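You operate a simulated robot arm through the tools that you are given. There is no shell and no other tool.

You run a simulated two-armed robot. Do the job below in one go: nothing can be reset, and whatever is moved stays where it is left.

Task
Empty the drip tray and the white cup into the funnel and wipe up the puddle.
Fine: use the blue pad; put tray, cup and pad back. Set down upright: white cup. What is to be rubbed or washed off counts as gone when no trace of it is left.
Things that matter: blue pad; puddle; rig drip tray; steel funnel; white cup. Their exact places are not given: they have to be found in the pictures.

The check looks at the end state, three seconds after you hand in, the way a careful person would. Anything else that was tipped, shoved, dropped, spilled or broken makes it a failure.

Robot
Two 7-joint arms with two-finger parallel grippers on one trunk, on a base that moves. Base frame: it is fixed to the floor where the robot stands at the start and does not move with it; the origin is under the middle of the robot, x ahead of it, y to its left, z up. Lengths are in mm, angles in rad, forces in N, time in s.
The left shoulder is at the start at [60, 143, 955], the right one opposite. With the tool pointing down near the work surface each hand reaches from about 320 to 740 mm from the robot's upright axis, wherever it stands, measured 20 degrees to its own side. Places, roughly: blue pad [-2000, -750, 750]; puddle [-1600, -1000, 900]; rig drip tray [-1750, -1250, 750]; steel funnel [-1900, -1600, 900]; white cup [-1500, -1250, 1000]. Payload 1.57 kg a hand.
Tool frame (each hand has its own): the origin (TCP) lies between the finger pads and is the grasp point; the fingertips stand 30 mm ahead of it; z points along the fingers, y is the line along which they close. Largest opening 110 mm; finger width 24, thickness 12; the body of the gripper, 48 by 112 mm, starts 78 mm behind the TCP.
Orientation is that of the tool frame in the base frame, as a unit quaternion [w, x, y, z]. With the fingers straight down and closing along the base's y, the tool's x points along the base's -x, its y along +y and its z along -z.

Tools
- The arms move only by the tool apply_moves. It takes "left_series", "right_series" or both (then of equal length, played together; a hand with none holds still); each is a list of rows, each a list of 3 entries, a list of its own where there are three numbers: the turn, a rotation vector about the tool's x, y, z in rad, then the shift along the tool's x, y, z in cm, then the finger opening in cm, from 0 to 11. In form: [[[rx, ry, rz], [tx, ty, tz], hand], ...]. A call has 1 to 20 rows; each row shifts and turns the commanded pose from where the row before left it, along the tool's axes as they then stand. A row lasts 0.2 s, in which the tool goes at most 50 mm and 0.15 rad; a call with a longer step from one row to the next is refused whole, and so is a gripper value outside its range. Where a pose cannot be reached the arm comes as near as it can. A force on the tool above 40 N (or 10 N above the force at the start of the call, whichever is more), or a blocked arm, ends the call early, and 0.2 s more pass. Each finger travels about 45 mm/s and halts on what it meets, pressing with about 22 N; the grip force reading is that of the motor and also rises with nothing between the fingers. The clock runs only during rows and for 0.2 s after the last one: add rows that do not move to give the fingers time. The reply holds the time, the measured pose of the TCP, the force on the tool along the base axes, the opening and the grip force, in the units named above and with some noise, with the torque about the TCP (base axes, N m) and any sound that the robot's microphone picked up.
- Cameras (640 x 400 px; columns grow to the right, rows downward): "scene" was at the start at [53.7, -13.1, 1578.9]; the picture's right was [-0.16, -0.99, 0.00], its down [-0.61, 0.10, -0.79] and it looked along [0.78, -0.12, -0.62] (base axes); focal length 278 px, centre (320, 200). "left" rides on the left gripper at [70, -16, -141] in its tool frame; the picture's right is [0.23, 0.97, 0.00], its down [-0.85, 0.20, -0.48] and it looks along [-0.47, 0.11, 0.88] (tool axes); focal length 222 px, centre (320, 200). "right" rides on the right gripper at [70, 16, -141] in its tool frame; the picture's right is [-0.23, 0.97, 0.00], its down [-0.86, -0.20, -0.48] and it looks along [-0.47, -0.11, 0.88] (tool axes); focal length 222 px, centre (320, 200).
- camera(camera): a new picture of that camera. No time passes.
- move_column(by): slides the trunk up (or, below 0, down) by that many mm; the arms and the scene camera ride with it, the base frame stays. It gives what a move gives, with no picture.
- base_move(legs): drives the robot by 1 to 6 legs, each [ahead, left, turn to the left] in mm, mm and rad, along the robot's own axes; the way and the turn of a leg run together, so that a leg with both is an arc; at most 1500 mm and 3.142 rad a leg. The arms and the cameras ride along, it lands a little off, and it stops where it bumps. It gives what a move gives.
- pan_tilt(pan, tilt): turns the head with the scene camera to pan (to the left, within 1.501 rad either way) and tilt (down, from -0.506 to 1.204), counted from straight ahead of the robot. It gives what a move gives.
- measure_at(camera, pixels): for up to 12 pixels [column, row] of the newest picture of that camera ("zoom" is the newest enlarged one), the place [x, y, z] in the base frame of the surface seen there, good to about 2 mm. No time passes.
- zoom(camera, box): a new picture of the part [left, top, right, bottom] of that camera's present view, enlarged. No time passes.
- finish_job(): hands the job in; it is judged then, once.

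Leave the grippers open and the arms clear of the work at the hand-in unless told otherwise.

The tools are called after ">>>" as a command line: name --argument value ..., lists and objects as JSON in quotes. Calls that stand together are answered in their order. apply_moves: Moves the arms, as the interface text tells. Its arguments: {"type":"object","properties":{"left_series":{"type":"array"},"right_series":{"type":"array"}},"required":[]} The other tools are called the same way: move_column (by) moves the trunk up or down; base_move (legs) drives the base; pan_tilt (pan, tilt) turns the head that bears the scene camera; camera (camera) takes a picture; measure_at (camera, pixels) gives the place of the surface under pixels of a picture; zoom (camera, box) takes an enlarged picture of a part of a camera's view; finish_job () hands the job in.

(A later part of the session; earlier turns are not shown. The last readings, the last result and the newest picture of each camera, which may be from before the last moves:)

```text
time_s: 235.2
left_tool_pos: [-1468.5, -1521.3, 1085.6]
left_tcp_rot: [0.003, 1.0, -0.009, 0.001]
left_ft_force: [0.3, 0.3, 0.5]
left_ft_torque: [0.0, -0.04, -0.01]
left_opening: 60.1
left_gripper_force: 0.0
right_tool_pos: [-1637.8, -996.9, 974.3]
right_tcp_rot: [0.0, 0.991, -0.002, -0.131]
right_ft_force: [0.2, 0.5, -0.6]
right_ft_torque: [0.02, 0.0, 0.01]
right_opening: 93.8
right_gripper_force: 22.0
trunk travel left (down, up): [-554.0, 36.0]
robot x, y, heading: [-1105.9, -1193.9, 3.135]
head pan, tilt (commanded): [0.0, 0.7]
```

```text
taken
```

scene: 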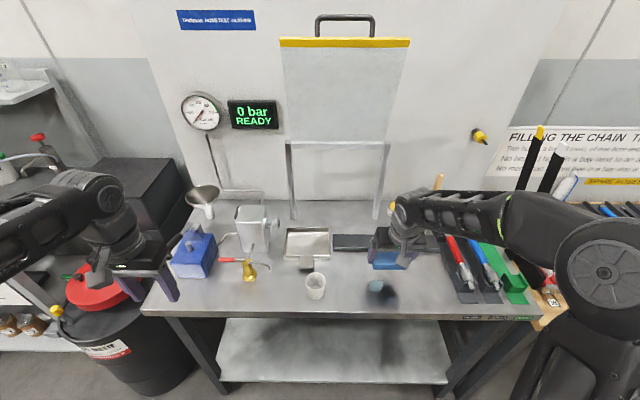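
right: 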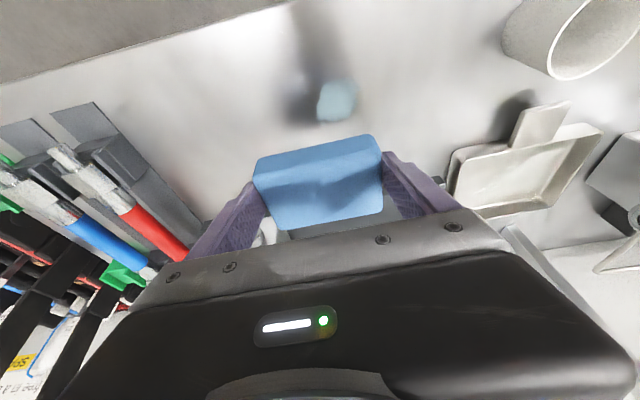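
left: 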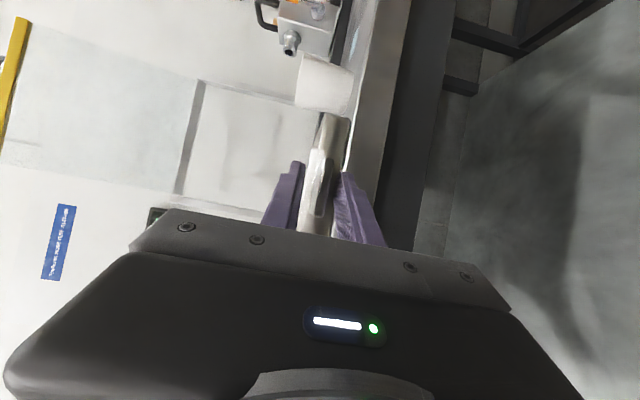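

The puddle is in view at (337, 100) in the wrist picture. I measure its outline.

>>> zoom --camera "right" --box '[260, 50, 420, 150]'

>>> measure_at --camera "zoom" --pixels '[[235, 200], [378, 190], [300, 120], [310, 285], [305, 200], [240, 280], [370, 270], [345, 125]]'

>>> zoom --camera "scene" --box '[280, 220, 440, 320]'

```text
4.00 times, centred on (340, 100) of right
```

zoom: 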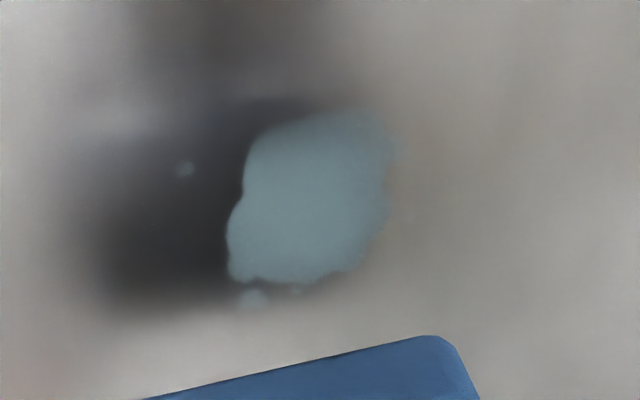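

```text
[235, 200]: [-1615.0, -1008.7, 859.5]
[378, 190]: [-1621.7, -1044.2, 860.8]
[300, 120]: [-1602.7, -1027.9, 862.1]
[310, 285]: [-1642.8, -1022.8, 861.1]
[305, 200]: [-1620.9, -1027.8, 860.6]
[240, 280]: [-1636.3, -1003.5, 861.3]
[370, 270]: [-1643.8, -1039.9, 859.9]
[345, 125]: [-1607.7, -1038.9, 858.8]
```

```text
4.00 times, centred on (360, 270) of scene
```

zoom: 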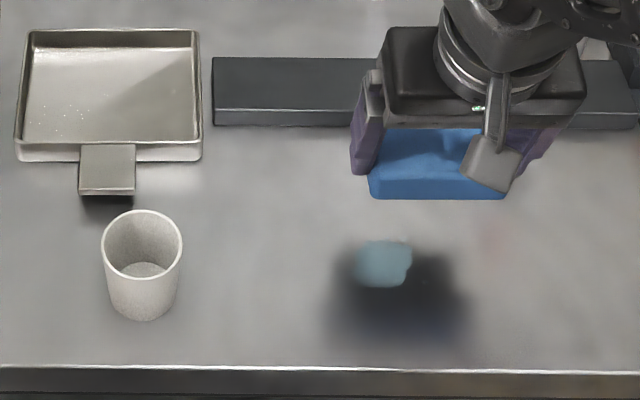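

The puddle spans x -1602..-1645, y -1003..-1046, with a few tiny satellite droplets. I bring the pad down over it, stopping just above the surface.

>>> apply_moves --right_series '[[[0, 0, 0], [1.2, 0.675, 1.57], 7], [[0, 0, 0], [1.2, 0.675, 1.57], 7], [[0, 0, 0], [1.2, 0.675, 1.57], 7], [[0, 0, 0], [1.2, 0.675, 1.57], 7], [[0, 0, 0], [0, 0, 0], 7]]'

>>> zoom --camera "scene" --box '[280, 220, 440, 320]'

```text
time_s: 236.4
left_tool_pos: [-1468.0, -1520.8, 1085.8]
left_tcp_rot: [0.004, 1.0, -0.009, 0.0]
left_ft_force: [0.0, 0.5, 0.2]
left_ft_torque: [0.02, 0.01, 0.03]
left_opening: 59.9
left_gripper_force: 0.0
right_tool_pos: [-1607.6, -1026.1, 901.5]
right_tcp_rot: [0.0, 0.991, -0.002, -0.131]
right_ft_force: [0.4, 0.8, -1.1]
right_ft_torque: [-0.05, -0.02, 0.02]
right_opening: 94.0
right_gripper_force: 22.2
trunk travel left (down, up): [-554.0, 36.0]
robot x, y, heading: [-1106.4, -1191.8, 3.133]
head pan, tilt (commanded): [0.0, 0.7]
```

```text
4.00 times, centred on (360, 270) of scene
```

zoom: 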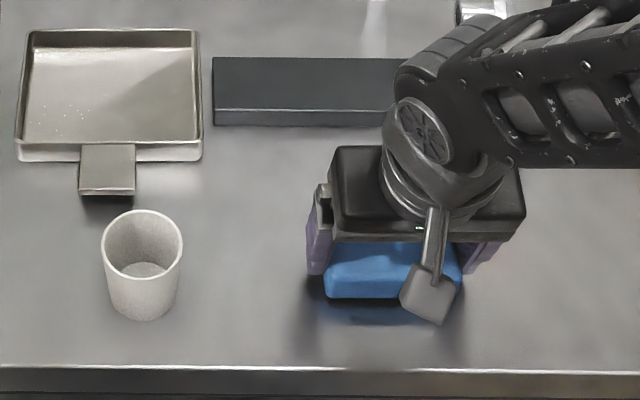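

Pad is a few mm above the puddle. I press down in 1 mm steps until the force shows contact.

>>> apply_moves --right_series '[[[0, 0, 0], [0.052, 0, 0.194], 7], [[0, 0, 0], [0.039, 0, 0.145], 7], [[0, 0, 0], [0, 0, 0], 7]]'

```text
time_s: 237.2
left_tool_pos: [-1468.3, -1521.8, 1085.8]
left_tcp_rot: [0.004, 1.0, -0.009, 0.0]
left_ft_force: [-1.2, 0.0, 0.5]
left_ft_torque: [-0.01, 0.02, -0.04]
left_opening: 60.0
left_gripper_force: 0.1
right_tool_pos: [-1607.5, -1025.3, 898.8]
right_tcp_rot: [-0.001, 0.991, -0.002, -0.133]
right_ft_force: [0.8, -0.3, 10.1]
right_ft_torque: [0.03, -0.02, -0.01]
right_opening: 94.1
right_gripper_force: 21.9
trunk travel left (down, up): [-554.0, 36.0]
robot x, y, heading: [-1106.2, -1189.9, 3.136]
head pan, tilt (commanded): [0.0, 0.7]
```

Firm contact at 10 N. I rub back and forth, first along x, then along y, covering the puddle and its satellite droplets.

>>> apply_moves --right_series '[[[0, 0, 0], [1.16, 0, -0.311], 7], [[0, 0, 0], [1.16, 0, -0.311], 7], [[0, 0, 0], [-1.16, 0, 0.311], 7], [[0, 0, 0], [-1.16, 0, 0.311], 7], [[0, 0, 0], [-1.16, 0, 0.311], 7], [[0, 0, 0], [-1.16, 0, 0.311], 7], [[0, 0, 0], [1.16, 0, -0.311], 7], [[0, 0, 0], [1.16, 0, -0.311], 7], [[0, 0, 0], [0, -1.2, 0], 7], [[0, 0, 0], [0, -1.2, 0], 7], [[0, 0, 0], [0, -1.2, 0], 7], [[0, 0, 0], [0, 1.2, 0], 7], [[0, 0, 0], [0, 1.2, 0], 7], [[0, 0, 0], [0, 1.2, 0], 7], [[0, 0, 0], [0, 1.2, 0], 7], [[0, 0, 0], [0, 1.2, 0], 7], [[0, 0, 0], [0, 1.2, 0], 7], [[0, 0, 0], [0, -1.2, 0], 7], [[0, 0, 0], [0, -1.2, 0], 7], [[0, 0, 0], [0, -1.2, 0], 7]]'

>>> zoom --camera "scene" --box '[280, 220, 440, 320]'

```text
time_s: 241.4
left_tool_pos: [-1468.0, -1521.7, 1085.4]
left_tcp_rot: [0.003, 1.0, -0.009, 0.0]
left_ft_force: [-0.6, 0.5, 0.3]
left_ft_torque: [0.04, 0.0, -0.01]
left_opening: 59.8
left_gripper_force: 0.1
right_tool_pos: [-1608.3, -1026.5, 898.2]
right_tcp_rot: [0.001, 0.991, -0.002, -0.132]
right_ft_force: [0.5, -7.7, 7.1]
right_ft_torque: [-0.23, 0.05, 0.02]
right_opening: 93.7
right_gripper_force: 22.6
trunk travel left (down, up): [-554.0, 36.0]
robot x, y, heading: [-1106.7, -1187.4, 3.137]
head pan, tilt (commanded): [0.0, 0.7]
```

```text
4.00 times, centred on (360, 270) of scene
```

zoom: 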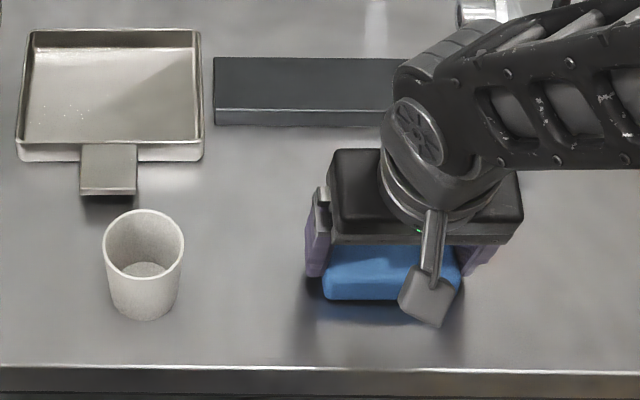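

The pad rubs with good contact. I make a second pass with x-strokes to the right and left of centre, then lift to inspect.

>>> apply_moves --right_series '[[[0, 0, 0], [0, -1.2, 0], 7], [[0, 0, 0], [0, -1.2, 0], 7], [[0, 0, 0], [1.16, 0, -0.311], 7], [[0, 0, 0], [1.16, 0, -0.311], 7], [[0, 0, 0], [-1.16, 0, 0.311], 7], [[0, 0, 0], [-1.16, 0, 0.311], 7], [[0, 0, 0], [-1.16, 0, 0.311], 7], [[0, 0, 0], [-1.16, 0, 0.311], 7], [[0, 0, 0], [1.16, 0, -0.311], 7], [[0, 0, 0], [1.16, 0, -0.311], 7], [[0, 0, 0], [0, 1.2, 0], 7], [[0, 0, 0], [0, 1.2, 0], 7], [[0, 0, 0], [0, 1.2, 0], 7], [[0, 0, 0], [0, 1.2, 0], 7], [[0, 0, 0], [1.16, 0, -0.311], 7], [[0, 0, 0], [1.16, 0, -0.311], 7], [[0, 0, 0], [-1.16, 0, 0.311], 7], [[0, 0, 0], [-1.16, 0, 0.311], 7], [[0, 0, 0], [-1.16, 0, 0.311], 7], [[0, 0, 0], [-1.16, 0, 0.311], 7]]'

>>> apply_moves --right_series '[[[0, 0, 0], [1.16, 0, -0.311], 7], [[0, 0, 0], [1.16, 0, -0.311], 7], [[0, 0, 0], [0, -1.2, 0], 7], [[0, 0, 0], [0, -1.2, 0], 7], [[0, 0, 0], [-0.26, 0, -0.966], 7], [[0, 0, 0], [-0.518, 0, -1.932], 7], [[0, 0, 0], [-0.518, 0, -1.932], 7], [[0, 0, 0], [-0.518, 0, -1.932], 7], [[0, 0, 0], [-2.5, -1.5, 0.2], 7], [[0, 0, 0], [-2.5, -1.5, 0.2], 7], [[0, 0, 0], [-2.5, -1.5, 0.2], 7], [[0, 0, 0], [0, 0, 0], 7]]'

>>> camera --camera "right"

>>> zoom --camera "scene" --box '[280, 220, 440, 320]'

```text
time_s: 245.6
left_tool_pos: [-1468.2, -1520.2, 1085.1]
left_tcp_rot: [0.003, 1.0, -0.008, 0.001]
left_ft_force: [0.2, 0.8, 0.4]
left_ft_torque: [0.02, -0.01, -0.04]
left_opening: 59.9
left_gripper_force: 0.0
right_tool_pos: [-1631.6, -1049.1, 898.2]
right_tcp_rot: [-0.001, 0.992, -0.002, -0.13]
right_ft_force: [-0.3, 0.9, -0.4]
right_ft_torque: [-0.03, 0.0, 0.04]
right_opening: 94.2
right_gripper_force: 21.7
trunk travel left (down, up): [-554.0, 36.0]
robot x, y, heading: [-1105.3, -1194.0, 3.135]
head pan, tilt (commanded): [0.0, 0.7]
```

```text
time_s: 248.2
left_tool_pos: [-1468.9, -1521.6, 1086.3]
left_tcp_rot: [0.003, 1.0, -0.009, 0.001]
left_ft_force: [0.1, 0.4, -1.0]
left_ft_torque: [0.01, 0.01, 0.0]
left_opening: 60.2
left_gripper_force: 0.1
right_tool_pos: [-1678.3, -982.1, 982.6]
right_tcp_rot: [-0.001, 0.991, -0.002, -0.132]
right_ft_force: [-1.0, 0.3, 0.9]
right_ft_torque: [0.01, 0.02, 0.01]
right_opening: 93.9
right_gripper_force: 21.9
trunk travel left (down, up): [-554.0, 36.0]
robot x, y, heading: [-1106.4, -1189.3, 3.134]
head pan, tilt (commanded): [0.0, 0.7]
```

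```text
taken
```

right: 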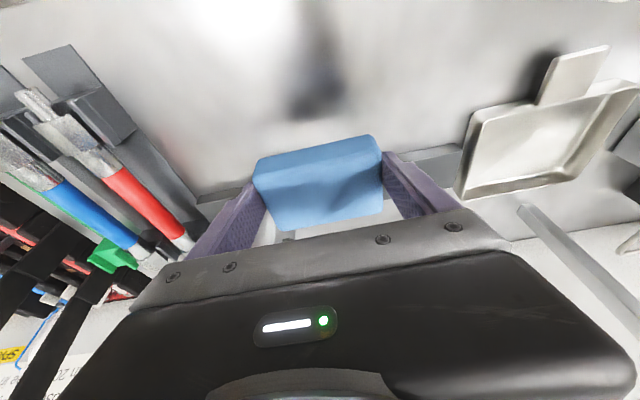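

```text
4.00 times, centred on (360, 270) of scene
```

zoom: 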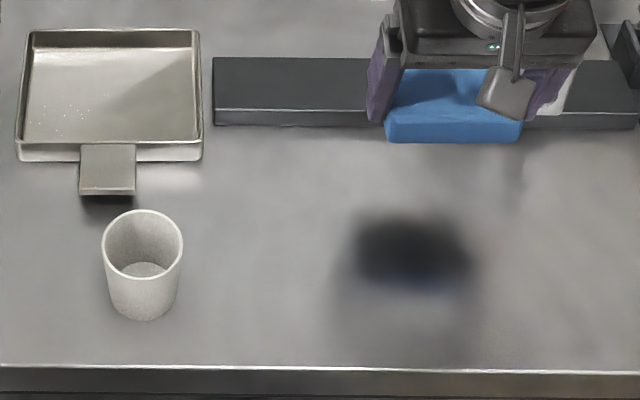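

The puddle looks gone, but my hand's shadow covers the spot. I move the pad away to the right and inspect closely.

>>> apply_moves --right_series '[[[0, 0, 0], [0, -3, 0], 7], [[0, 0, 0], [0, -3, 0], 7], [[0, 0, 0], [0, -3, 0], 7], [[0, 0, 0], [0, -3, 0], 7], [[0, 0, 0], [0, -3, 0], 7], [[0, 0, 0], [0, 0, 0], 7]]'

>>> zoom --camera "scene" --box '[330, 250, 430, 312]'

>>> zoom --camera "right" --box '[280, 0, 520, 150]'

>>> camera --camera "right"

```text
time_s: 248.8
left_tool_pos: [-1467.8, -1522.6, 1085.7]
left_tcp_rot: [0.004, 1.0, -0.007, 0.002]
left_ft_force: [-0.4, -0.4, 0.1]
left_ft_torque: [-0.07, -0.02, 0.01]
left_opening: 60.1
left_gripper_force: 0.1
right_tool_pos: [-1679.4, -948.3, 983.1]
right_tcp_rot: [0.01, 0.992, 0.01, -0.127]
right_ft_force: [3.7, -12.6, 3.0]
right_ft_torque: [-0.01, 0.07, 0.39]
right_opening: 94.1
right_gripper_force: 21.1
trunk travel left (down, up): [-554.0, 36.0]
robot x, y, heading: [-1107.7, -1193.5, 3.14]
head pan, tilt (commanded): [0.0, 0.7]
stopped in row 2 (right hand): the force on the tool passed its limit at 49 N (the readings are from after the stop); the commanded pose is now the measured one
```

```text
6.40 times, centred on (380, 281) of scene
```

zoom: 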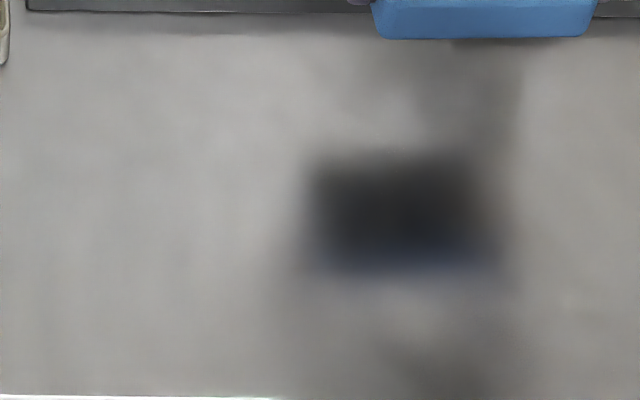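

```text
2.67 times, centred on (400, 75) of right
```

zoom: 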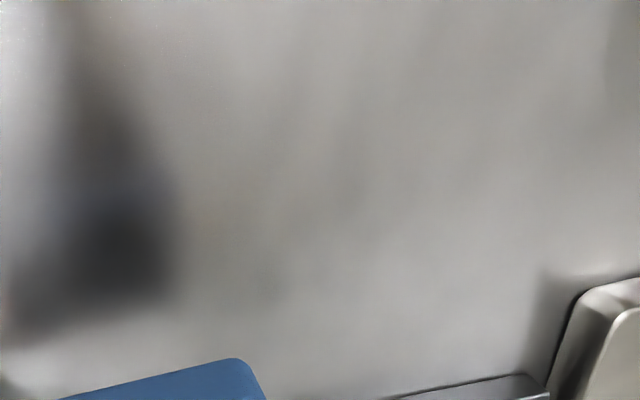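

```text
taken
```

right: 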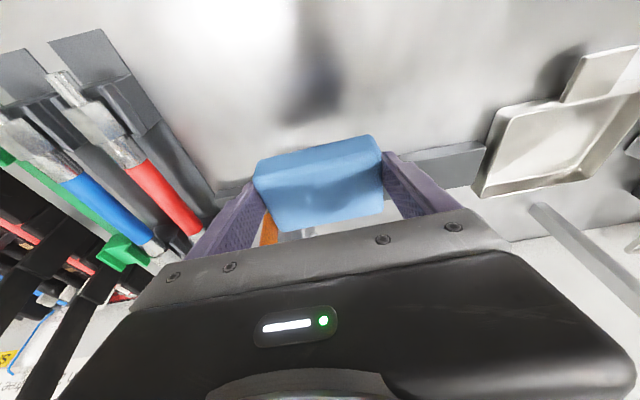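

I ran into the fixture with the orange handle while moving right: the call stopped at 49 N. I back off to the left immediately and check the fixture.

>>> apply_moves --right_series '[[[0, 0, 0], [0, 1.2, 0], 7], [[0, 0, 0], [0, 2.0, 0], 7], [[0, 0, 0], [0, 2.0, 0], 7], [[0, 0, 0], [0, 0, 0], 7]]'

>>> zoom --camera "scene" --box '[350, 170, 510, 290]'

>>> camera --camera "right"

```text
time_s: 249.8
left_tool_pos: [-1468.4, -1521.5, 1085.5]
left_tcp_rot: [0.003, 1.0, -0.008, 0.0]
left_ft_force: [0.2, -0.1, -0.2]
left_ft_torque: [0.0, 0.03, 0.04]
left_opening: 59.8
left_gripper_force: 0.0
right_tool_pos: [-1678.8, -995.8, 982.9]
right_tcp_rot: [0.008, 0.992, 0.008, -0.128]
right_ft_force: [0.2, -0.3, -0.5]
right_ft_torque: [-0.02, 0.0, 0.01]
right_opening: 93.9
right_gripper_force: 21.7
trunk travel left (down, up): [-554.0, 36.0]
robot x, y, heading: [-1104.5, -1191.7, 3.144]
head pan, tilt (commanded): [0.0, 0.7]
```

```text
3.33 times, centred on (430, 230) of scene
```

zoom: 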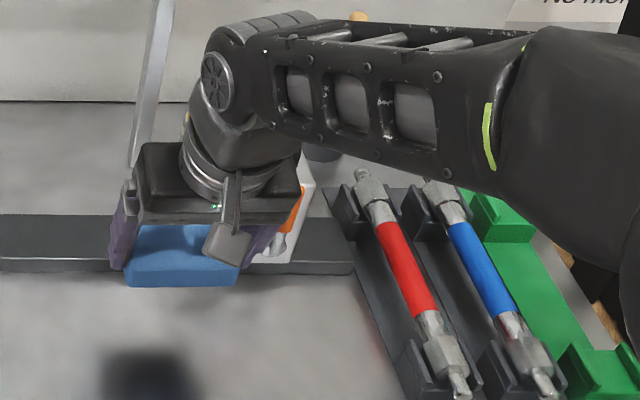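

```text
taken
```

right: 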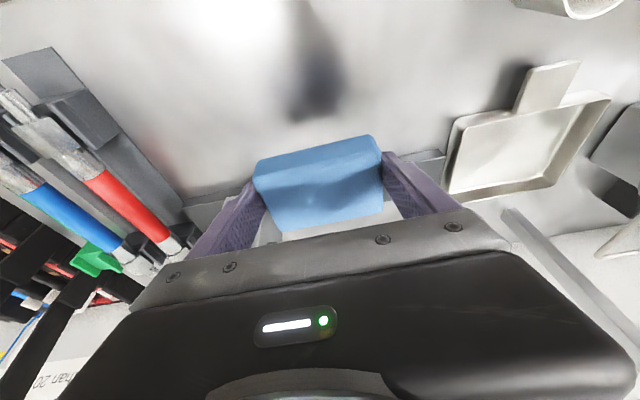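

>>> apply_moves --right_series '[[[0, 0, 0], [1.9, 2.1, -0.51], 7], [[0, 0, 0], [1.9, 2.1, -0.51], 7], [[0, 0, 0], [1.9, 2.1, -0.51], 7], [[0, 0, 0], [1.9, 2.1, -0.51], 7], [[0, 0, 0], [0, 0, 0], 7]]'

>>> zoom --camera "scene" --box '[350, 170, 510, 290]'

>>> camera --camera "scene"

>>> camera --camera "right"

```text
time_s: 251.0
left_tool_pos: [-1468.5, -1522.2, 1085.3]
left_tcp_rot: [0.003, 1.0, -0.008, 0.0]
left_ft_force: [0.1, 0.4, -0.8]
left_ft_torque: [-0.01, 0.02, -0.01]
left_opening: 60.0
left_gripper_force: 0.1
right_tool_pos: [-1600.8, -1079.0, 983.4]
right_tcp_rot: [0.008, 0.992, 0.008, -0.128]
right_ft_force: [0.6, -0.5, -0.3]
right_ft_torque: [-0.01, 0.0, -0.01]
right_opening: 93.8
right_gripper_force: 21.8
trunk travel left (down, up): [-554.0, 36.0]
robot x, y, heading: [-1110.0, -1190.7, 3.137]
head pan, tilt (commanded): [0.0, 0.7]
```

```text
3.33 times, centred on (430, 230) of scene
```

zoom: 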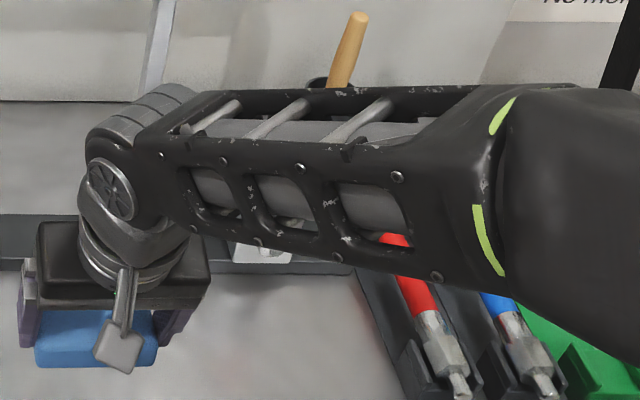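

```text
taken
```

scene: 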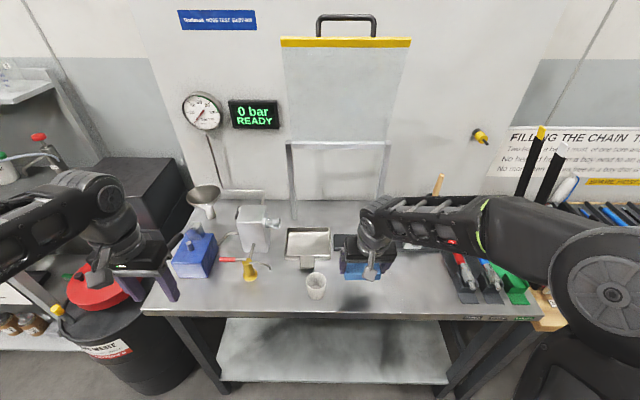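

```text
taken
```

right: 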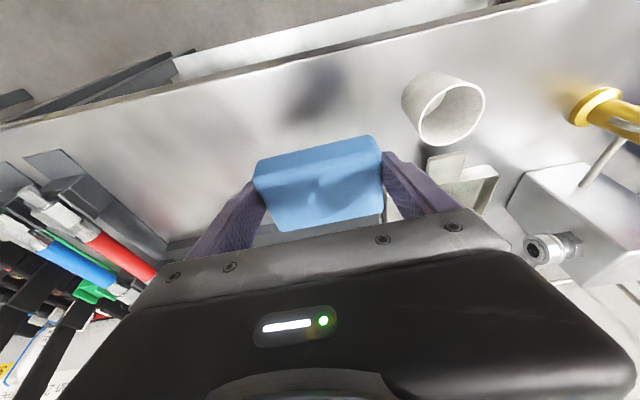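

My forearm hides the fixture. I back up 60 mm and step 310 mm right to look at it directly.

>>> base_move --legs '[[-60, 0, 0], [0, -310, 0]]'

>>> camera --camera "scene"

>>> zoom --camera "scene" --box '[220, 160, 400, 290]'

```text
time_s: 253.6
left_tool_pos: [-1408.5, -1214.4, 1085.4]
left_tcp_rot: [0.004, 1.0, -0.01, 0.001]
left_ft_force: [1.4, 0.0, -0.9]
left_ft_torque: [-0.03, -0.01, 0.0]
left_opening: 59.8
left_gripper_force: 0.1
right_tool_pos: [-1537.1, -770.8, 982.6]
right_tcp_rot: [0.008, 0.992, 0.004, -0.129]
right_ft_force: [0.6, 0.1, -0.3]
right_ft_torque: [-0.02, 0.03, -0.01]
right_opening: 93.9
right_gripper_force: 22.0
trunk travel left (down, up): [-554.0, 36.0]
robot x, y, heading: [-1043.0, -886.9, 3.131]
head pan, tilt (commanded): [0.0, 0.7]
```

```text
taken
```

scene: 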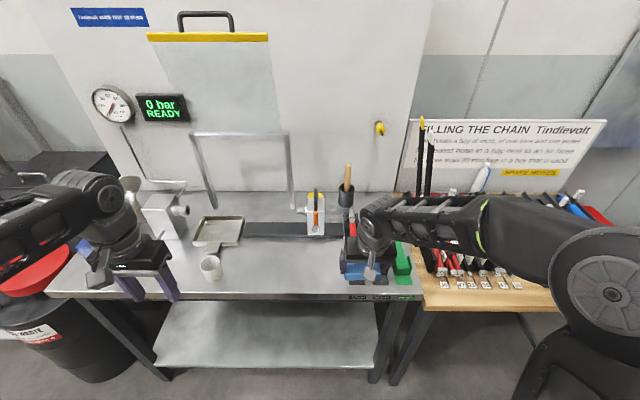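

```text
3.08 times, centred on (310, 225) of scene
```

zoom: 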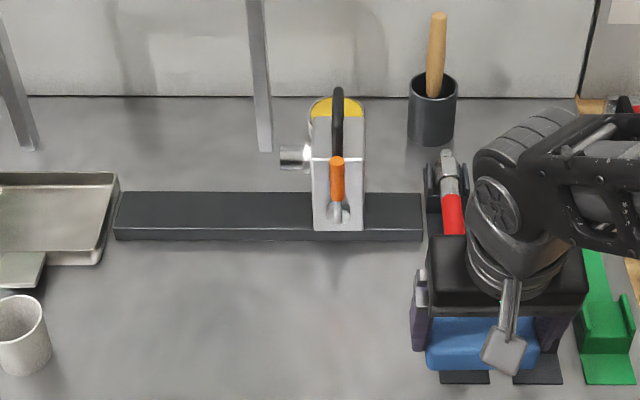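

>>> measure_at --camera "zoom" --pixels '[[338, 92], [338, 130], [337, 175], [320, 215], [355, 215], [315, 170], [360, 170], [290, 158], [118, 220], [420, 225], [362, 130], [337, 228]]'

```text
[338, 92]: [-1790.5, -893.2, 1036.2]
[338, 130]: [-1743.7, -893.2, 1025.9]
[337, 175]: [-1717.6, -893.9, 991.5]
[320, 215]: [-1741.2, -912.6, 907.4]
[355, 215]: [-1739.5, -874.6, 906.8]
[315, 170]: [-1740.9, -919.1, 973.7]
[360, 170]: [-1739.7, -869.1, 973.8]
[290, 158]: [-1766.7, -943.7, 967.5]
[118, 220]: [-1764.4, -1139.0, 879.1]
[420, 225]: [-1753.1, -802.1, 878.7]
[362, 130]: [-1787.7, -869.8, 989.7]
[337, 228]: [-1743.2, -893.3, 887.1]
```

The fixture stands exactly where it was (handle still at y≈-893, face at x≈-1741, bar ends unchanged), so no harm was done. The puddle spot is now free of shadow, so I zoom in on it.

>>> zoom --camera "scene" --box '[220, 235, 330, 300]'

>>> measure_at --camera "zoom" --pixels '[[320, 200], [290, 200], [250, 180], [400, 220], [60, 180]]'

>>> zoom --camera "scene" --box '[240, 245, 310, 290]'

```text
5.82 times, centred on (275, 268) of scene
```

zoom: 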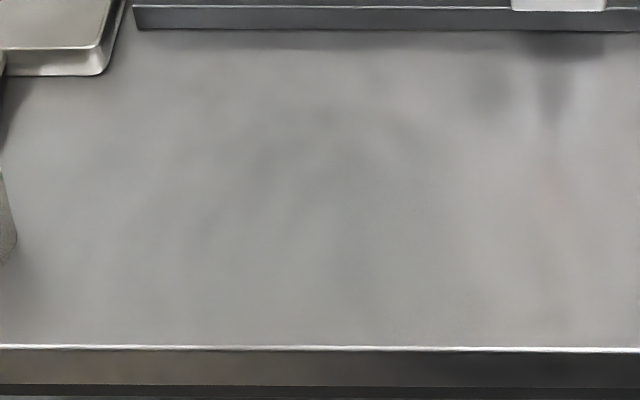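

```text
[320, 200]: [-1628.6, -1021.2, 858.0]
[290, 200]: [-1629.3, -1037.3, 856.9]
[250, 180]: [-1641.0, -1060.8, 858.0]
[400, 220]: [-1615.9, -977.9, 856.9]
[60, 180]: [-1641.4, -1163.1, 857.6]
```

```text
8.89 times, centred on (275, 268) of scene
```

zoom: 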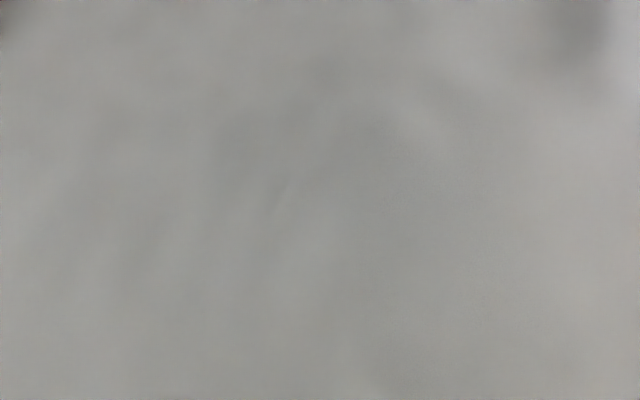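

No trace of the puddle is left. I check the tray for leftover droplets, and the bench around it and the funnel.

>>> zoom --camera "scene" --box '[180, 205, 260, 290]'

>>> zoom --camera "scene" --box '[100, 165, 220, 265]'

```text
4.71 times, centred on (220, 248) of scene
```

zoom: 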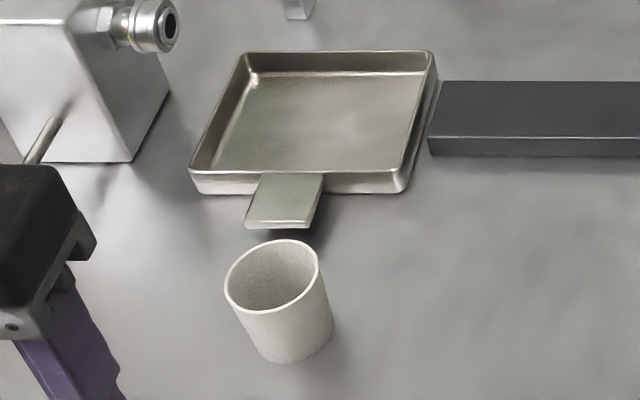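

```text
4.00 times, centred on (160, 215) of scene
```

zoom: 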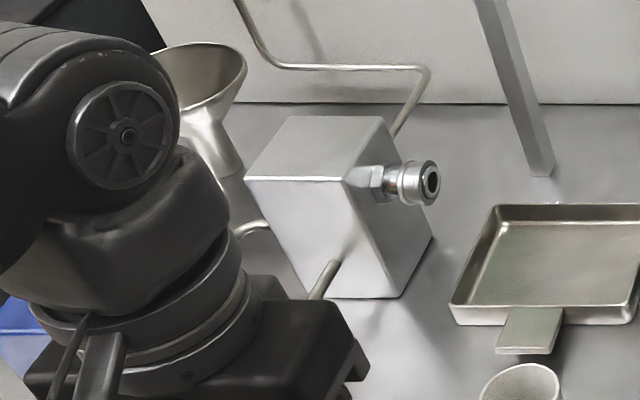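

The tray and cup are fine and the area is clean. Now I return the pad. First I undo the small rotation the bump left in my hand pose, then go back by the same route: base left, arm right, then forward.

>>> apply_moves --right_series '[[[0.0174, -0.0042, 0.0098], [0, 0, 0], 7], [[0, 0, 0], [0, 0, 0], 7]]'

>>> base_move --legs '[[0, 154, 0.005]]'

>>> apply_moves --right_series '[[[0, 0, 0], [0, -2.5, 0], 7], [[0, 0, 0], [0, -2.5, 0], 7], [[0, 0, 0], [0, -2.5, 0], 7], [[0, 0, 0], [0, -2.5, 0], 7], [[0, 0, 0], [0, -2.5, 0], 7], [[0, 0, 0], [0, -2.5, 0], 7], [[0, 0, 0], [0, -2.5, 0], 7], [[0, 0, 0], [0, -2.5, 0], 7], [[0, 0, 0], [0, -2.5, 0], 7], [[0, 0, 0], [0, -2.5, 0], 7], [[0, 0, 0], [0, 0, 0], 7]]'

>>> camera --camera "right"

```text
time_s: 254.2
left_tool_pos: [-1409.6, -1215.6, 1085.9]
left_tcp_rot: [0.004, 1.0, -0.011, 0.0]
left_ft_force: [-0.7, 1.2, -0.1]
left_ft_torque: [0.02, -0.01, -0.02]
left_opening: 60.2
left_gripper_force: 0.0
right_tool_pos: [-1536.4, -770.7, 983.3]
right_tcp_rot: [-0.001, 0.992, -0.001, -0.13]
right_ft_force: [0.0, -0.8, 0.2]
right_ft_torque: [-0.01, 0.03, -0.02]
right_opening: 94.0
right_gripper_force: 22.1
trunk travel left (down, up): [-554.0, 36.0]
robot x, y, heading: [-1043.9, -886.6, 3.134]
head pan, tilt (commanded): [0.0, 0.7]
```

```text
time_s: 255.6
left_tool_pos: [-1408.7, -1371.9, 1085.7]
left_tcp_rot: [0.002, 1.0, -0.009, 0.001]
left_ft_force: [-0.5, 0.1, 0.7]
left_ft_torque: [0.03, 0.0, -0.01]
left_opening: 60.1
left_gripper_force: 0.0
right_tool_pos: [-1539.2, -928.6, 983.1]
right_tcp_rot: [-0.001, 0.992, 0.001, -0.129]
right_ft_force: [-0.4, -0.1, -0.1]
right_ft_torque: [0.04, 0.0, -0.01]
right_opening: 94.0
right_gripper_force: 22.2
trunk travel left (down, up): [-554.0, 36.0]
robot x, y, heading: [-1048.5, -1047.0, 3.138]
head pan, tilt (commanded): [0.0, 0.7]
```

```text
time_s: 258.0
left_tool_pos: [-1408.9, -1369.5, 1083.6]
left_tcp_rot: [0.003, 1.0, -0.009, 0.001]
left_ft_force: [-0.2, 0.1, 0.5]
left_ft_torque: [0.0, 0.03, 0.03]
left_opening: 60.0
left_gripper_force: 0.0
right_tool_pos: [-1540.4, -677.6, 985.1]
right_tcp_rot: [-0.001, 0.992, 0.001, -0.129]
right_ft_force: [0.3, -1.0, -0.2]
right_ft_torque: [0.02, 0.02, 0.01]
right_opening: 94.1
right_gripper_force: 21.8
trunk travel left (down, up): [-554.0, 36.0]
robot x, y, heading: [-1043.3, -1038.9, 3.138]
head pan, tilt (commanded): [0.0, 0.7]
```

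```text
taken
```

right: 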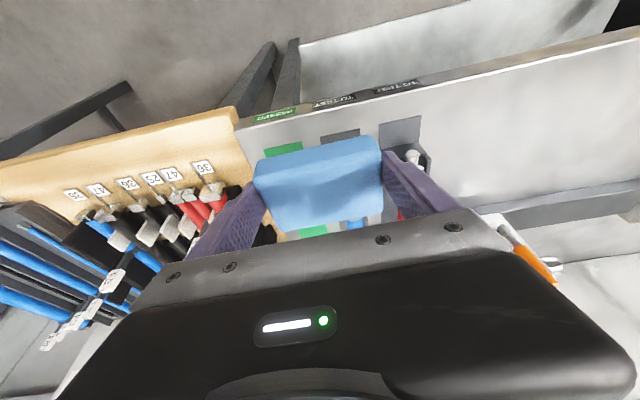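

The hand is at (-1540, -678, 985) in front of the tool cradles. I drive 190 mm forward and check the clearances again.

>>> base_move --legs '[[190, 0, 0]]'

>>> zoom --camera "scene" --box '[400, 110, 640, 270]'

>>> camera --camera "right"

```text
time_s: 259.6
left_tool_pos: [-1599.5, -1369.4, 1085.6]
left_tcp_rot: [0.003, 1.0, -0.008, 0.001]
left_ft_force: [-0.1, -0.1, -0.7]
left_ft_torque: [0.0, -0.02, 0.0]
left_opening: 60.2
left_gripper_force: 0.0
right_tool_pos: [-1732.2, -678.1, 983.4]
right_tcp_rot: [-0.001, 0.992, 0.001, -0.129]
right_ft_force: [-0.1, -0.7, -1.1]
right_ft_torque: [0.0, 0.0, 0.04]
right_opening: 94.0
right_gripper_force: 22.3
trunk travel left (down, up): [-554.0, 36.0]
robot x, y, heading: [-1239.8, -1042.3, 3.141]
head pan, tilt (commanded): [0.0, 0.7]
```

```text
2.50 times, centred on (520, 190) of scene
```

zoom: 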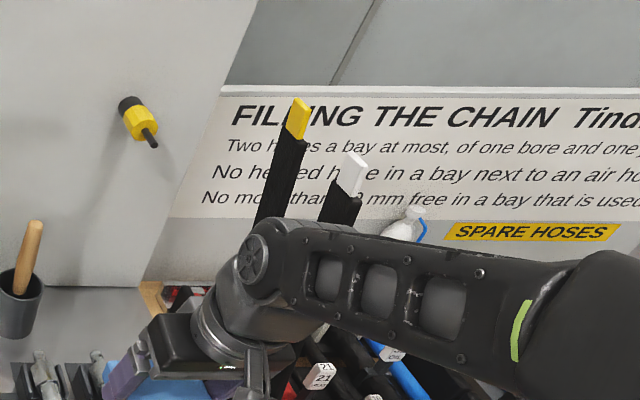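

```text
taken
```

right: 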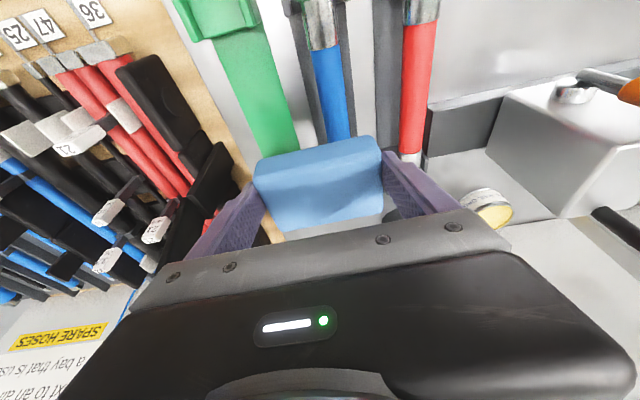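

>>> apply_moves --right_series '[[[0, 0, 0], [-2.234, -0.15, 0.6], 7], [[0, 0, 0], [-2.234, -0.15, 0.6], 7], [[0, 0, 0], [-2.234, -0.15, 0.6], 7], [[0, 0, 0], [-2.234, -0.15, 0.6], 7], [[0, 0, 0], [-2.234, 0, 0.7], 7], [[0, 0, 0], [-2.234, 0, 0.7], 7], [[0, 0, 0], [0, 0, 0], 7]]'

>>> zoom --camera "scene" --box '[400, 110, 640, 270]'

>>> camera --camera "right"

```text
time_s: 261.2
left_tool_pos: [-1597.6, -1369.2, 1084.5]
left_tcp_rot: [0.003, 1.0, -0.008, 0.0]
left_ft_force: [-0.4, -0.8, 1.0]
left_ft_torque: [0.01, -0.02, -0.01]
left_opening: 60.0
left_gripper_force: 0.1
right_tool_pos: [-1870.8, -673.5, 980.6]
right_tcp_rot: [-0.001, 0.992, 0.001, -0.13]
right_ft_force: [0.0, -0.3, -0.2]
right_ft_torque: [-0.01, 0.04, 0.03]
right_opening: 93.8
right_gripper_force: 22.1
trunk travel left (down, up): [-554.0, 36.0]
robot x, y, heading: [-1236.2, -1043.5, 3.137]
head pan, tilt (commanded): [0.0, 0.7]
```

```text
2.50 times, centred on (520, 190) of scene
```

zoom: 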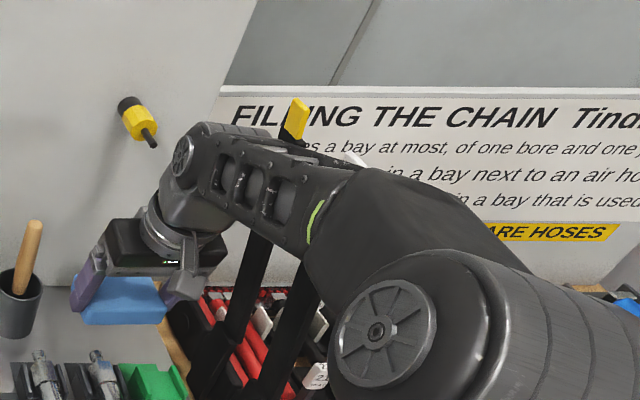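

```text
taken
```

right: 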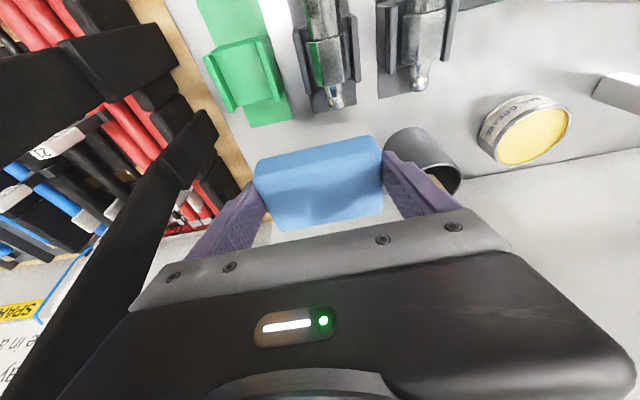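

Clear. I advance the last 47 mm, centre, and lower to just above the pad's spot.

>>> apply_moves --right_series '[[[0, 0, 0], [-2.25, 0, 0.6], 7], [[0, 0, 0], [-2.25, 0, 0.6], 7], [[0, 0, 0], [0.52, -0.75, 1.93], 7], [[0, 0, 0], [0.52, -0.75, 1.93], 7], [[0, 0, 0], [0.465, 0, 1.74], 7], [[0, 0, 0], [0.4, 0, 1.5], 7], [[0, 0, 0], [0, 0, 0], 7]]'

>>> camera --camera "right"

>>> zoom --camera "scene" --box '[400, 150, 560, 270]'

```text
time_s: 262.8
left_tool_pos: [-1598.9, -1368.8, 1085.7]
left_tcp_rot: [0.004, 1.0, -0.007, 0.0]
left_ft_force: [1.5, 0.6, 0.1]
left_ft_torque: [0.02, -0.02, 0.01]
left_opening: 60.1
left_gripper_force: 0.1
right_tool_pos: [-1916.9, -658.2, 908.0]
right_tcp_rot: [-0.002, 0.992, 0.001, -0.13]
right_ft_force: [-0.4, 0.8, -0.3]
right_ft_torque: [-0.01, 0.0, 0.01]
right_opening: 93.7
right_gripper_force: 22.5
trunk travel left (down, up): [-554.0, 36.0]
robot x, y, heading: [-1236.5, -1042.5, 3.141]
head pan, tilt (commanded): [0.0, 0.7]
```

```text
taken
```

right: 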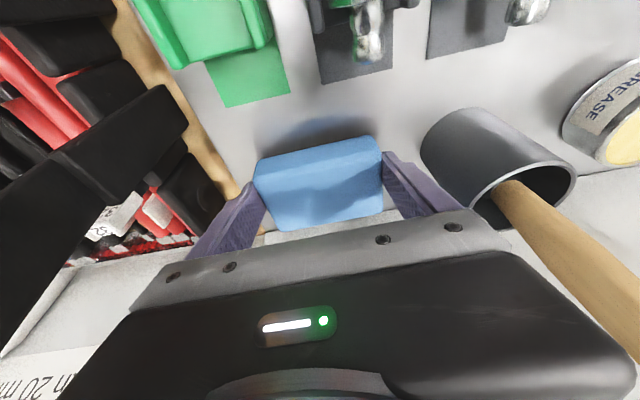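

```text
3.33 times, centred on (480, 210) of scene
```

zoom: 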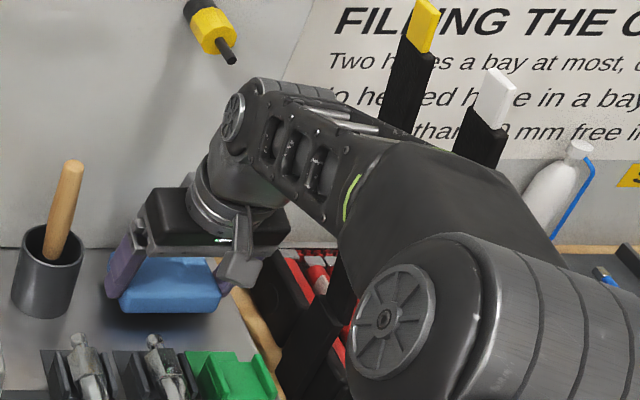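

>>> apply_moves --right_series '[[[0, 0, 0], [0.1, 0, 0.386], 7], [[0, 0, 0], [0.1, 0, 0.386], 7], [[0, 0, 0], [0, 0, 0], 7]]'

```text
time_s: 263.6
left_tool_pos: [-1598.6, -1370.0, 1085.1]
left_tcp_rot: [0.003, 1.0, -0.008, 0.001]
left_ft_force: [-0.7, 1.0, 0.0]
left_ft_torque: [-0.03, -0.01, -0.01]
left_opening: 60.1
left_gripper_force: 0.1
right_tool_pos: [-1916.6, -657.1, 899.2]
right_tcp_rot: [-0.001, 0.992, 0.0, -0.13]
right_ft_force: [-0.3, -1.1, -0.5]
right_ft_torque: [0.01, -0.02, -0.02]
right_opening: 94.1
right_gripper_force: 21.5
trunk travel left (down, up): [-554.0, 36.0]
robot x, y, heading: [-1236.7, -1041.3, 3.138]
head pan, tilt (commanded): [0.0, 0.7]
```

>>> apply_moves --right_series '[[[0, 0, 0], [0.026, 0, 0.097], 7], [[0, 0, 0], [0, 0, 0], 7]]'

```text
time_s: 264.2
left_tool_pos: [-1598.4, -1369.4, 1085.2]
left_tcp_rot: [0.003, 1.0, -0.009, 0.001]
left_ft_force: [0.6, -0.1, 0.7]
left_ft_torque: [-0.02, -0.01, 0.04]
left_opening: 60.3
left_gripper_force: 0.1
right_tool_pos: [-1917.2, -657.0, 897.2]
right_tcp_rot: [0.0, 0.992, 0.001, -0.13]
right_ft_force: [0.4, 0.9, -1.0]
right_ft_torque: [0.01, 0.03, 0.01]
right_opening: 94.1
right_gripper_force: 21.7
trunk travel left (down, up): [-554.0, 36.0]
robot x, y, heading: [-1235.9, -1043.2, 3.141]
head pan, tilt (commanded): [0.0, 0.7]
```

>>> apply_moves --right_series '[[[0, 0, 0], [0.026, 0, 0.097], 7], [[0, 0, 0], [0.013, 0, 0.048], 7], [[0, 0, 0], [0, 0, 0], 7]]'

```text
time_s: 265.0
left_tool_pos: [-1598.6, -1370.7, 1086.3]
left_tcp_rot: [0.003, 1.0, -0.008, 0.0]
left_ft_force: [-0.4, 0.0, 0.4]
left_ft_torque: [0.02, 0.01, -0.02]
left_opening: 60.1
left_gripper_force: 0.0
right_tool_pos: [-1916.6, -657.3, 897.3]
right_tcp_rot: [-0.001, 0.992, 0.001, -0.13]
right_ft_force: [-0.2, -1.1, 1.4]
right_ft_torque: [-0.1, 0.11, -0.01]
right_opening: 94.0
right_gripper_force: 21.7
trunk travel left (down, up): [-554.0, 36.0]
robot x, y, heading: [-1236.4, -1042.1, 3.138]
head pan, tilt (commanded): [0.0, 0.7]
```

Light contact (1.4 N): the pad is on the bench in its place. I open the fingers and rise straight up, then retreat by the same path.

>>> apply_moves --right_series '[[[0, 0, 0], [0, 0, 0], 9.8], [[0, 0, 0], [0, 0, 0], 10.4], [[0, 0, 0], [0, 0, 0], 10.8], [[0, 0, 0], [0, 0, 0], 10.8], [[0, 0, 0], [-0.39, 0, -1.45], 10.8], [[0, 0, 0], [-0.518, 0, -1.932], 10.8], [[0, 0, 0], [-0.518, 0, -1.932], 10.8], [[0, 0, 0], [-0.518, 0.7, -1.932], 10.8], [[0, 0, 0], [0, 0.7, 0], 10.8], [[0, 0, 0], [2.15, 0, -0.577], 10.8], [[0, 0, 0], [2.15, 0, -0.577], 10.8], [[0, 0, 0], [2.15, 0, -0.577], 10.8], [[0, 0, 0], [2.15, 0, -0.577], 10.8], [[0, 0, 0], [2.15, 0, -0.577], 10.8], [[0, 0, 0], [2.15, 0, -0.577], 10.8], [[0, 0, 0], [2.15, 0, -0.577], 10.8], [[0, 0, 0], [0, 0, 0], 10.8]]'

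>>> camera --camera "scene"

>>> camera --camera "right"

```text
time_s: 268.6
left_tool_pos: [-1598.1, -1369.4, 1085.2]
left_tcp_rot: [0.004, 1.0, -0.008, 0.001]
left_ft_force: [-0.3, -0.4, -0.6]
left_ft_torque: [-0.01, 0.02, -0.01]
left_opening: 60.0
left_gripper_force: 0.0
right_tool_pos: [-1761.7, -670.6, 973.2]
right_tcp_rot: [-0.001, 0.991, 0.002, -0.13]
right_ft_force: [0.1, 0.1, 1.2]
right_ft_torque: [0.03, -0.03, 0.03]
right_opening: 108.0
right_gripper_force: 0.1
trunk travel left (down, up): [-554.0, 36.0]
robot x, y, heading: [-1236.7, -1038.7, 3.136]
head pan, tilt (commanded): [0.0, 0.7]
```

```text
taken
```

scene: 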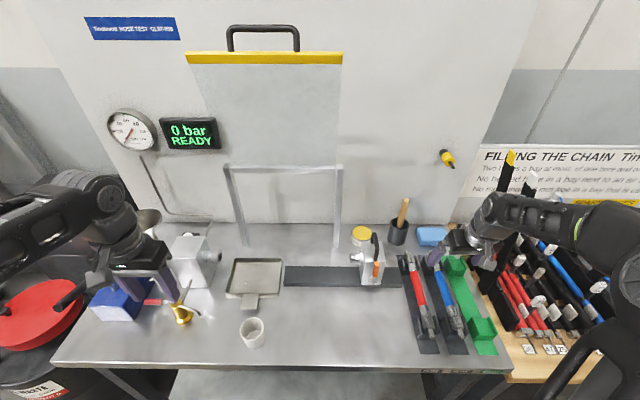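

```text
taken
```

right: 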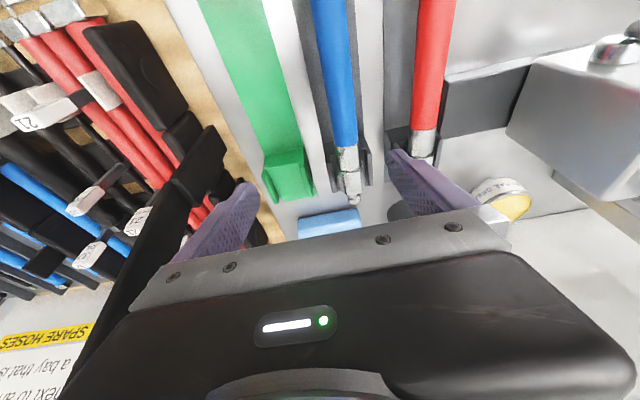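

The pad is back in its place. I verify its position, then back the base away from the bench.

>>> zoom --camera "scene" --box '[370, 200, 470, 265]'

>>> measure_at --camera "zoom" --pixels '[[310, 170], [400, 170], [300, 215], [435, 215], [310, 265], [370, 275], [370, 200], [305, 185], [440, 260]]'

>>> base_move --legs '[[-190, 0, 0]]'

>>> camera --camera "scene"

```text
6.15 times, centred on (420, 232) of scene
```

zoom: 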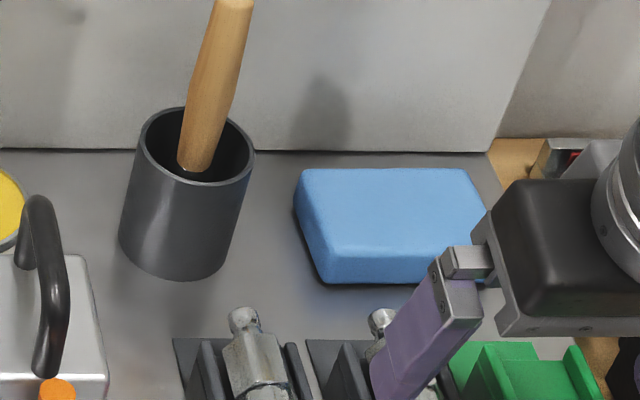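

```text
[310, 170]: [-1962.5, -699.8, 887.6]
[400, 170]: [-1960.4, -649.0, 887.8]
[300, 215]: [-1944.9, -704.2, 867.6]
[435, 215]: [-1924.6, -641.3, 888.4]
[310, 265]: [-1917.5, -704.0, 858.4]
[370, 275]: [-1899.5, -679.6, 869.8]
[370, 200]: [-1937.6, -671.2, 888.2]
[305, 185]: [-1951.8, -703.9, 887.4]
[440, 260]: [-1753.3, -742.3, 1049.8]
```

```text
time_s: 270.1
left_tool_pos: [-1408.3, -1371.9, 1085.7]
left_tcp_rot: [0.004, 1.0, -0.007, 0.0]
left_ft_force: [0.2, 0.2, -0.3]
left_ft_torque: [0.01, 0.01, 0.02]
left_opening: 59.8
left_gripper_force: 0.0
right_tool_pos: [-1575.4, -673.8, 973.9]
right_tcp_rot: [0.0, 0.991, 0.003, -0.131]
right_ft_force: [0.6, 0.2, 0.8]
right_ft_torque: [0.01, 0.0, 0.01]
right_opening: 108.1
right_gripper_force: 0.0
trunk travel left (down, up): [-554.0, 36.0]
robot x, y, heading: [-1049.6, -1040.0, -3.142]
head pan, tilt (commanded): [0.0, 0.7]
```

```text
taken
```

scene: 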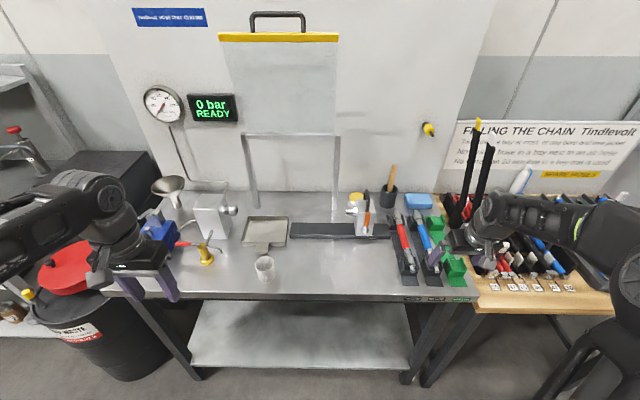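

The pad matches its original outline (x -1962..-1900, left edge y -704). I back off further so both arms are clear, open both grippers, and do a final inspection.

>>> base_move --legs '[[-170, 0, 0]]'

>>> apply_moves --left_series '[[[0, 0, 0], [0, 0, 0], 8], [[0, 0, 0], [0, 0, 0], 11], [[0, 0, 0], [0, 0, 0], 11], [[0, 0, 0], [0, 0, 0], 11], [[0, 0, 0], [0, 0, 0], 11]]' --right_series '[[[0, 0, 0], [0, 0, 0], 11], [[0, 0, 0], [0, 0, 0], 11], [[0, 0, 0], [0, 0, 0], 11], [[0, 0, 0], [0, 0, 0], 11], [[0, 0, 0], [0, 0, 0], 11]]'

>>> camera --camera "scene"

>>> zoom --camera "scene" --box '[150, 150, 310, 260]'

>>> zoom --camera "scene" --box '[280, 150, 460, 270]'

```text
time_s: 271.6
left_tool_pos: [-1240.1, -1372.6, 1086.1]
left_tcp_rot: [0.003, 1.0, -0.006, 0.0]
left_ft_force: [0.4, -0.5, 0.5]
left_ft_torque: [0.04, -0.01, -0.05]
left_opening: 59.8
left_gripper_force: 0.1
right_tool_pos: [-1405.0, -673.6, 974.7]
right_tcp_rot: [-0.001, 0.991, 0.003, -0.13]
right_ft_force: [0.3, -0.7, -0.3]
right_ft_torque: [-0.04, 0.02, 0.0]
right_opening: 108.1
right_gripper_force: 0.0
trunk travel left (down, up): [-554.0, 36.0]
robot x, y, heading: [-878.3, -1039.8, -3.141]
head pan, tilt (commanded): [0.0, 0.7]
```

```text
time_s: 272.8
left_tool_pos: [-1240.3, -1371.9, 1086.4]
left_tcp_rot: [0.003, 1.0, -0.006, 0.002]
left_ft_force: [-0.2, 1.0, -0.7]
left_ft_torque: [-0.04, -0.02, 0.01]
left_opening: 110.3
left_gripper_force: 0.0
right_tool_pos: [-1406.4, -673.7, 973.7]
right_tcp_rot: [0.0, 0.992, 0.003, -0.129]
right_ft_force: [0.2, 0.2, -0.2]
right_ft_torque: [-0.01, 0.0, 0.0]
right_opening: 109.9
right_gripper_force: 0.1
trunk travel left (down, up): [-554.0, 36.0]
robot x, y, heading: [-879.3, -1043.5, -3.142]
head pan, tilt (commanded): [0.0, 0.7]
```

```text
taken
```

scene: 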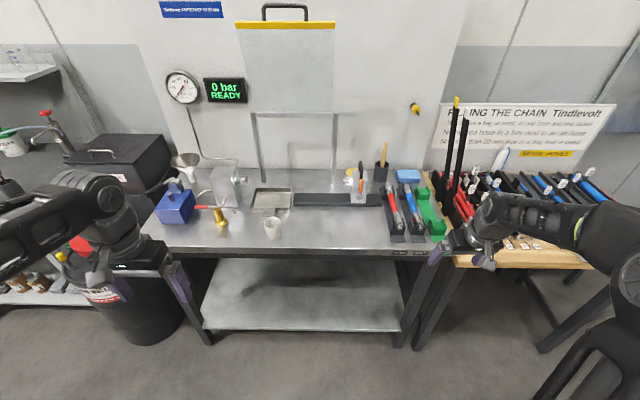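

```text
3.64 times, centred on (230, 205) of scene
```

zoom: 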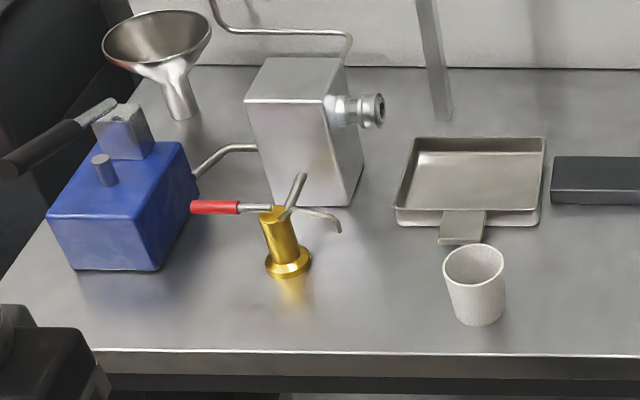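

```text
3.33 times, centred on (370, 210) of scene
```

zoom: 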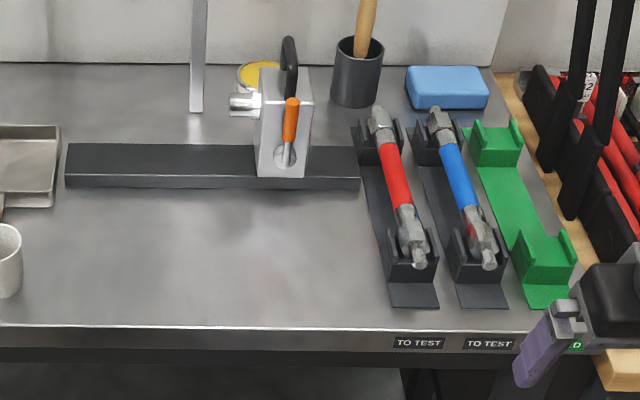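

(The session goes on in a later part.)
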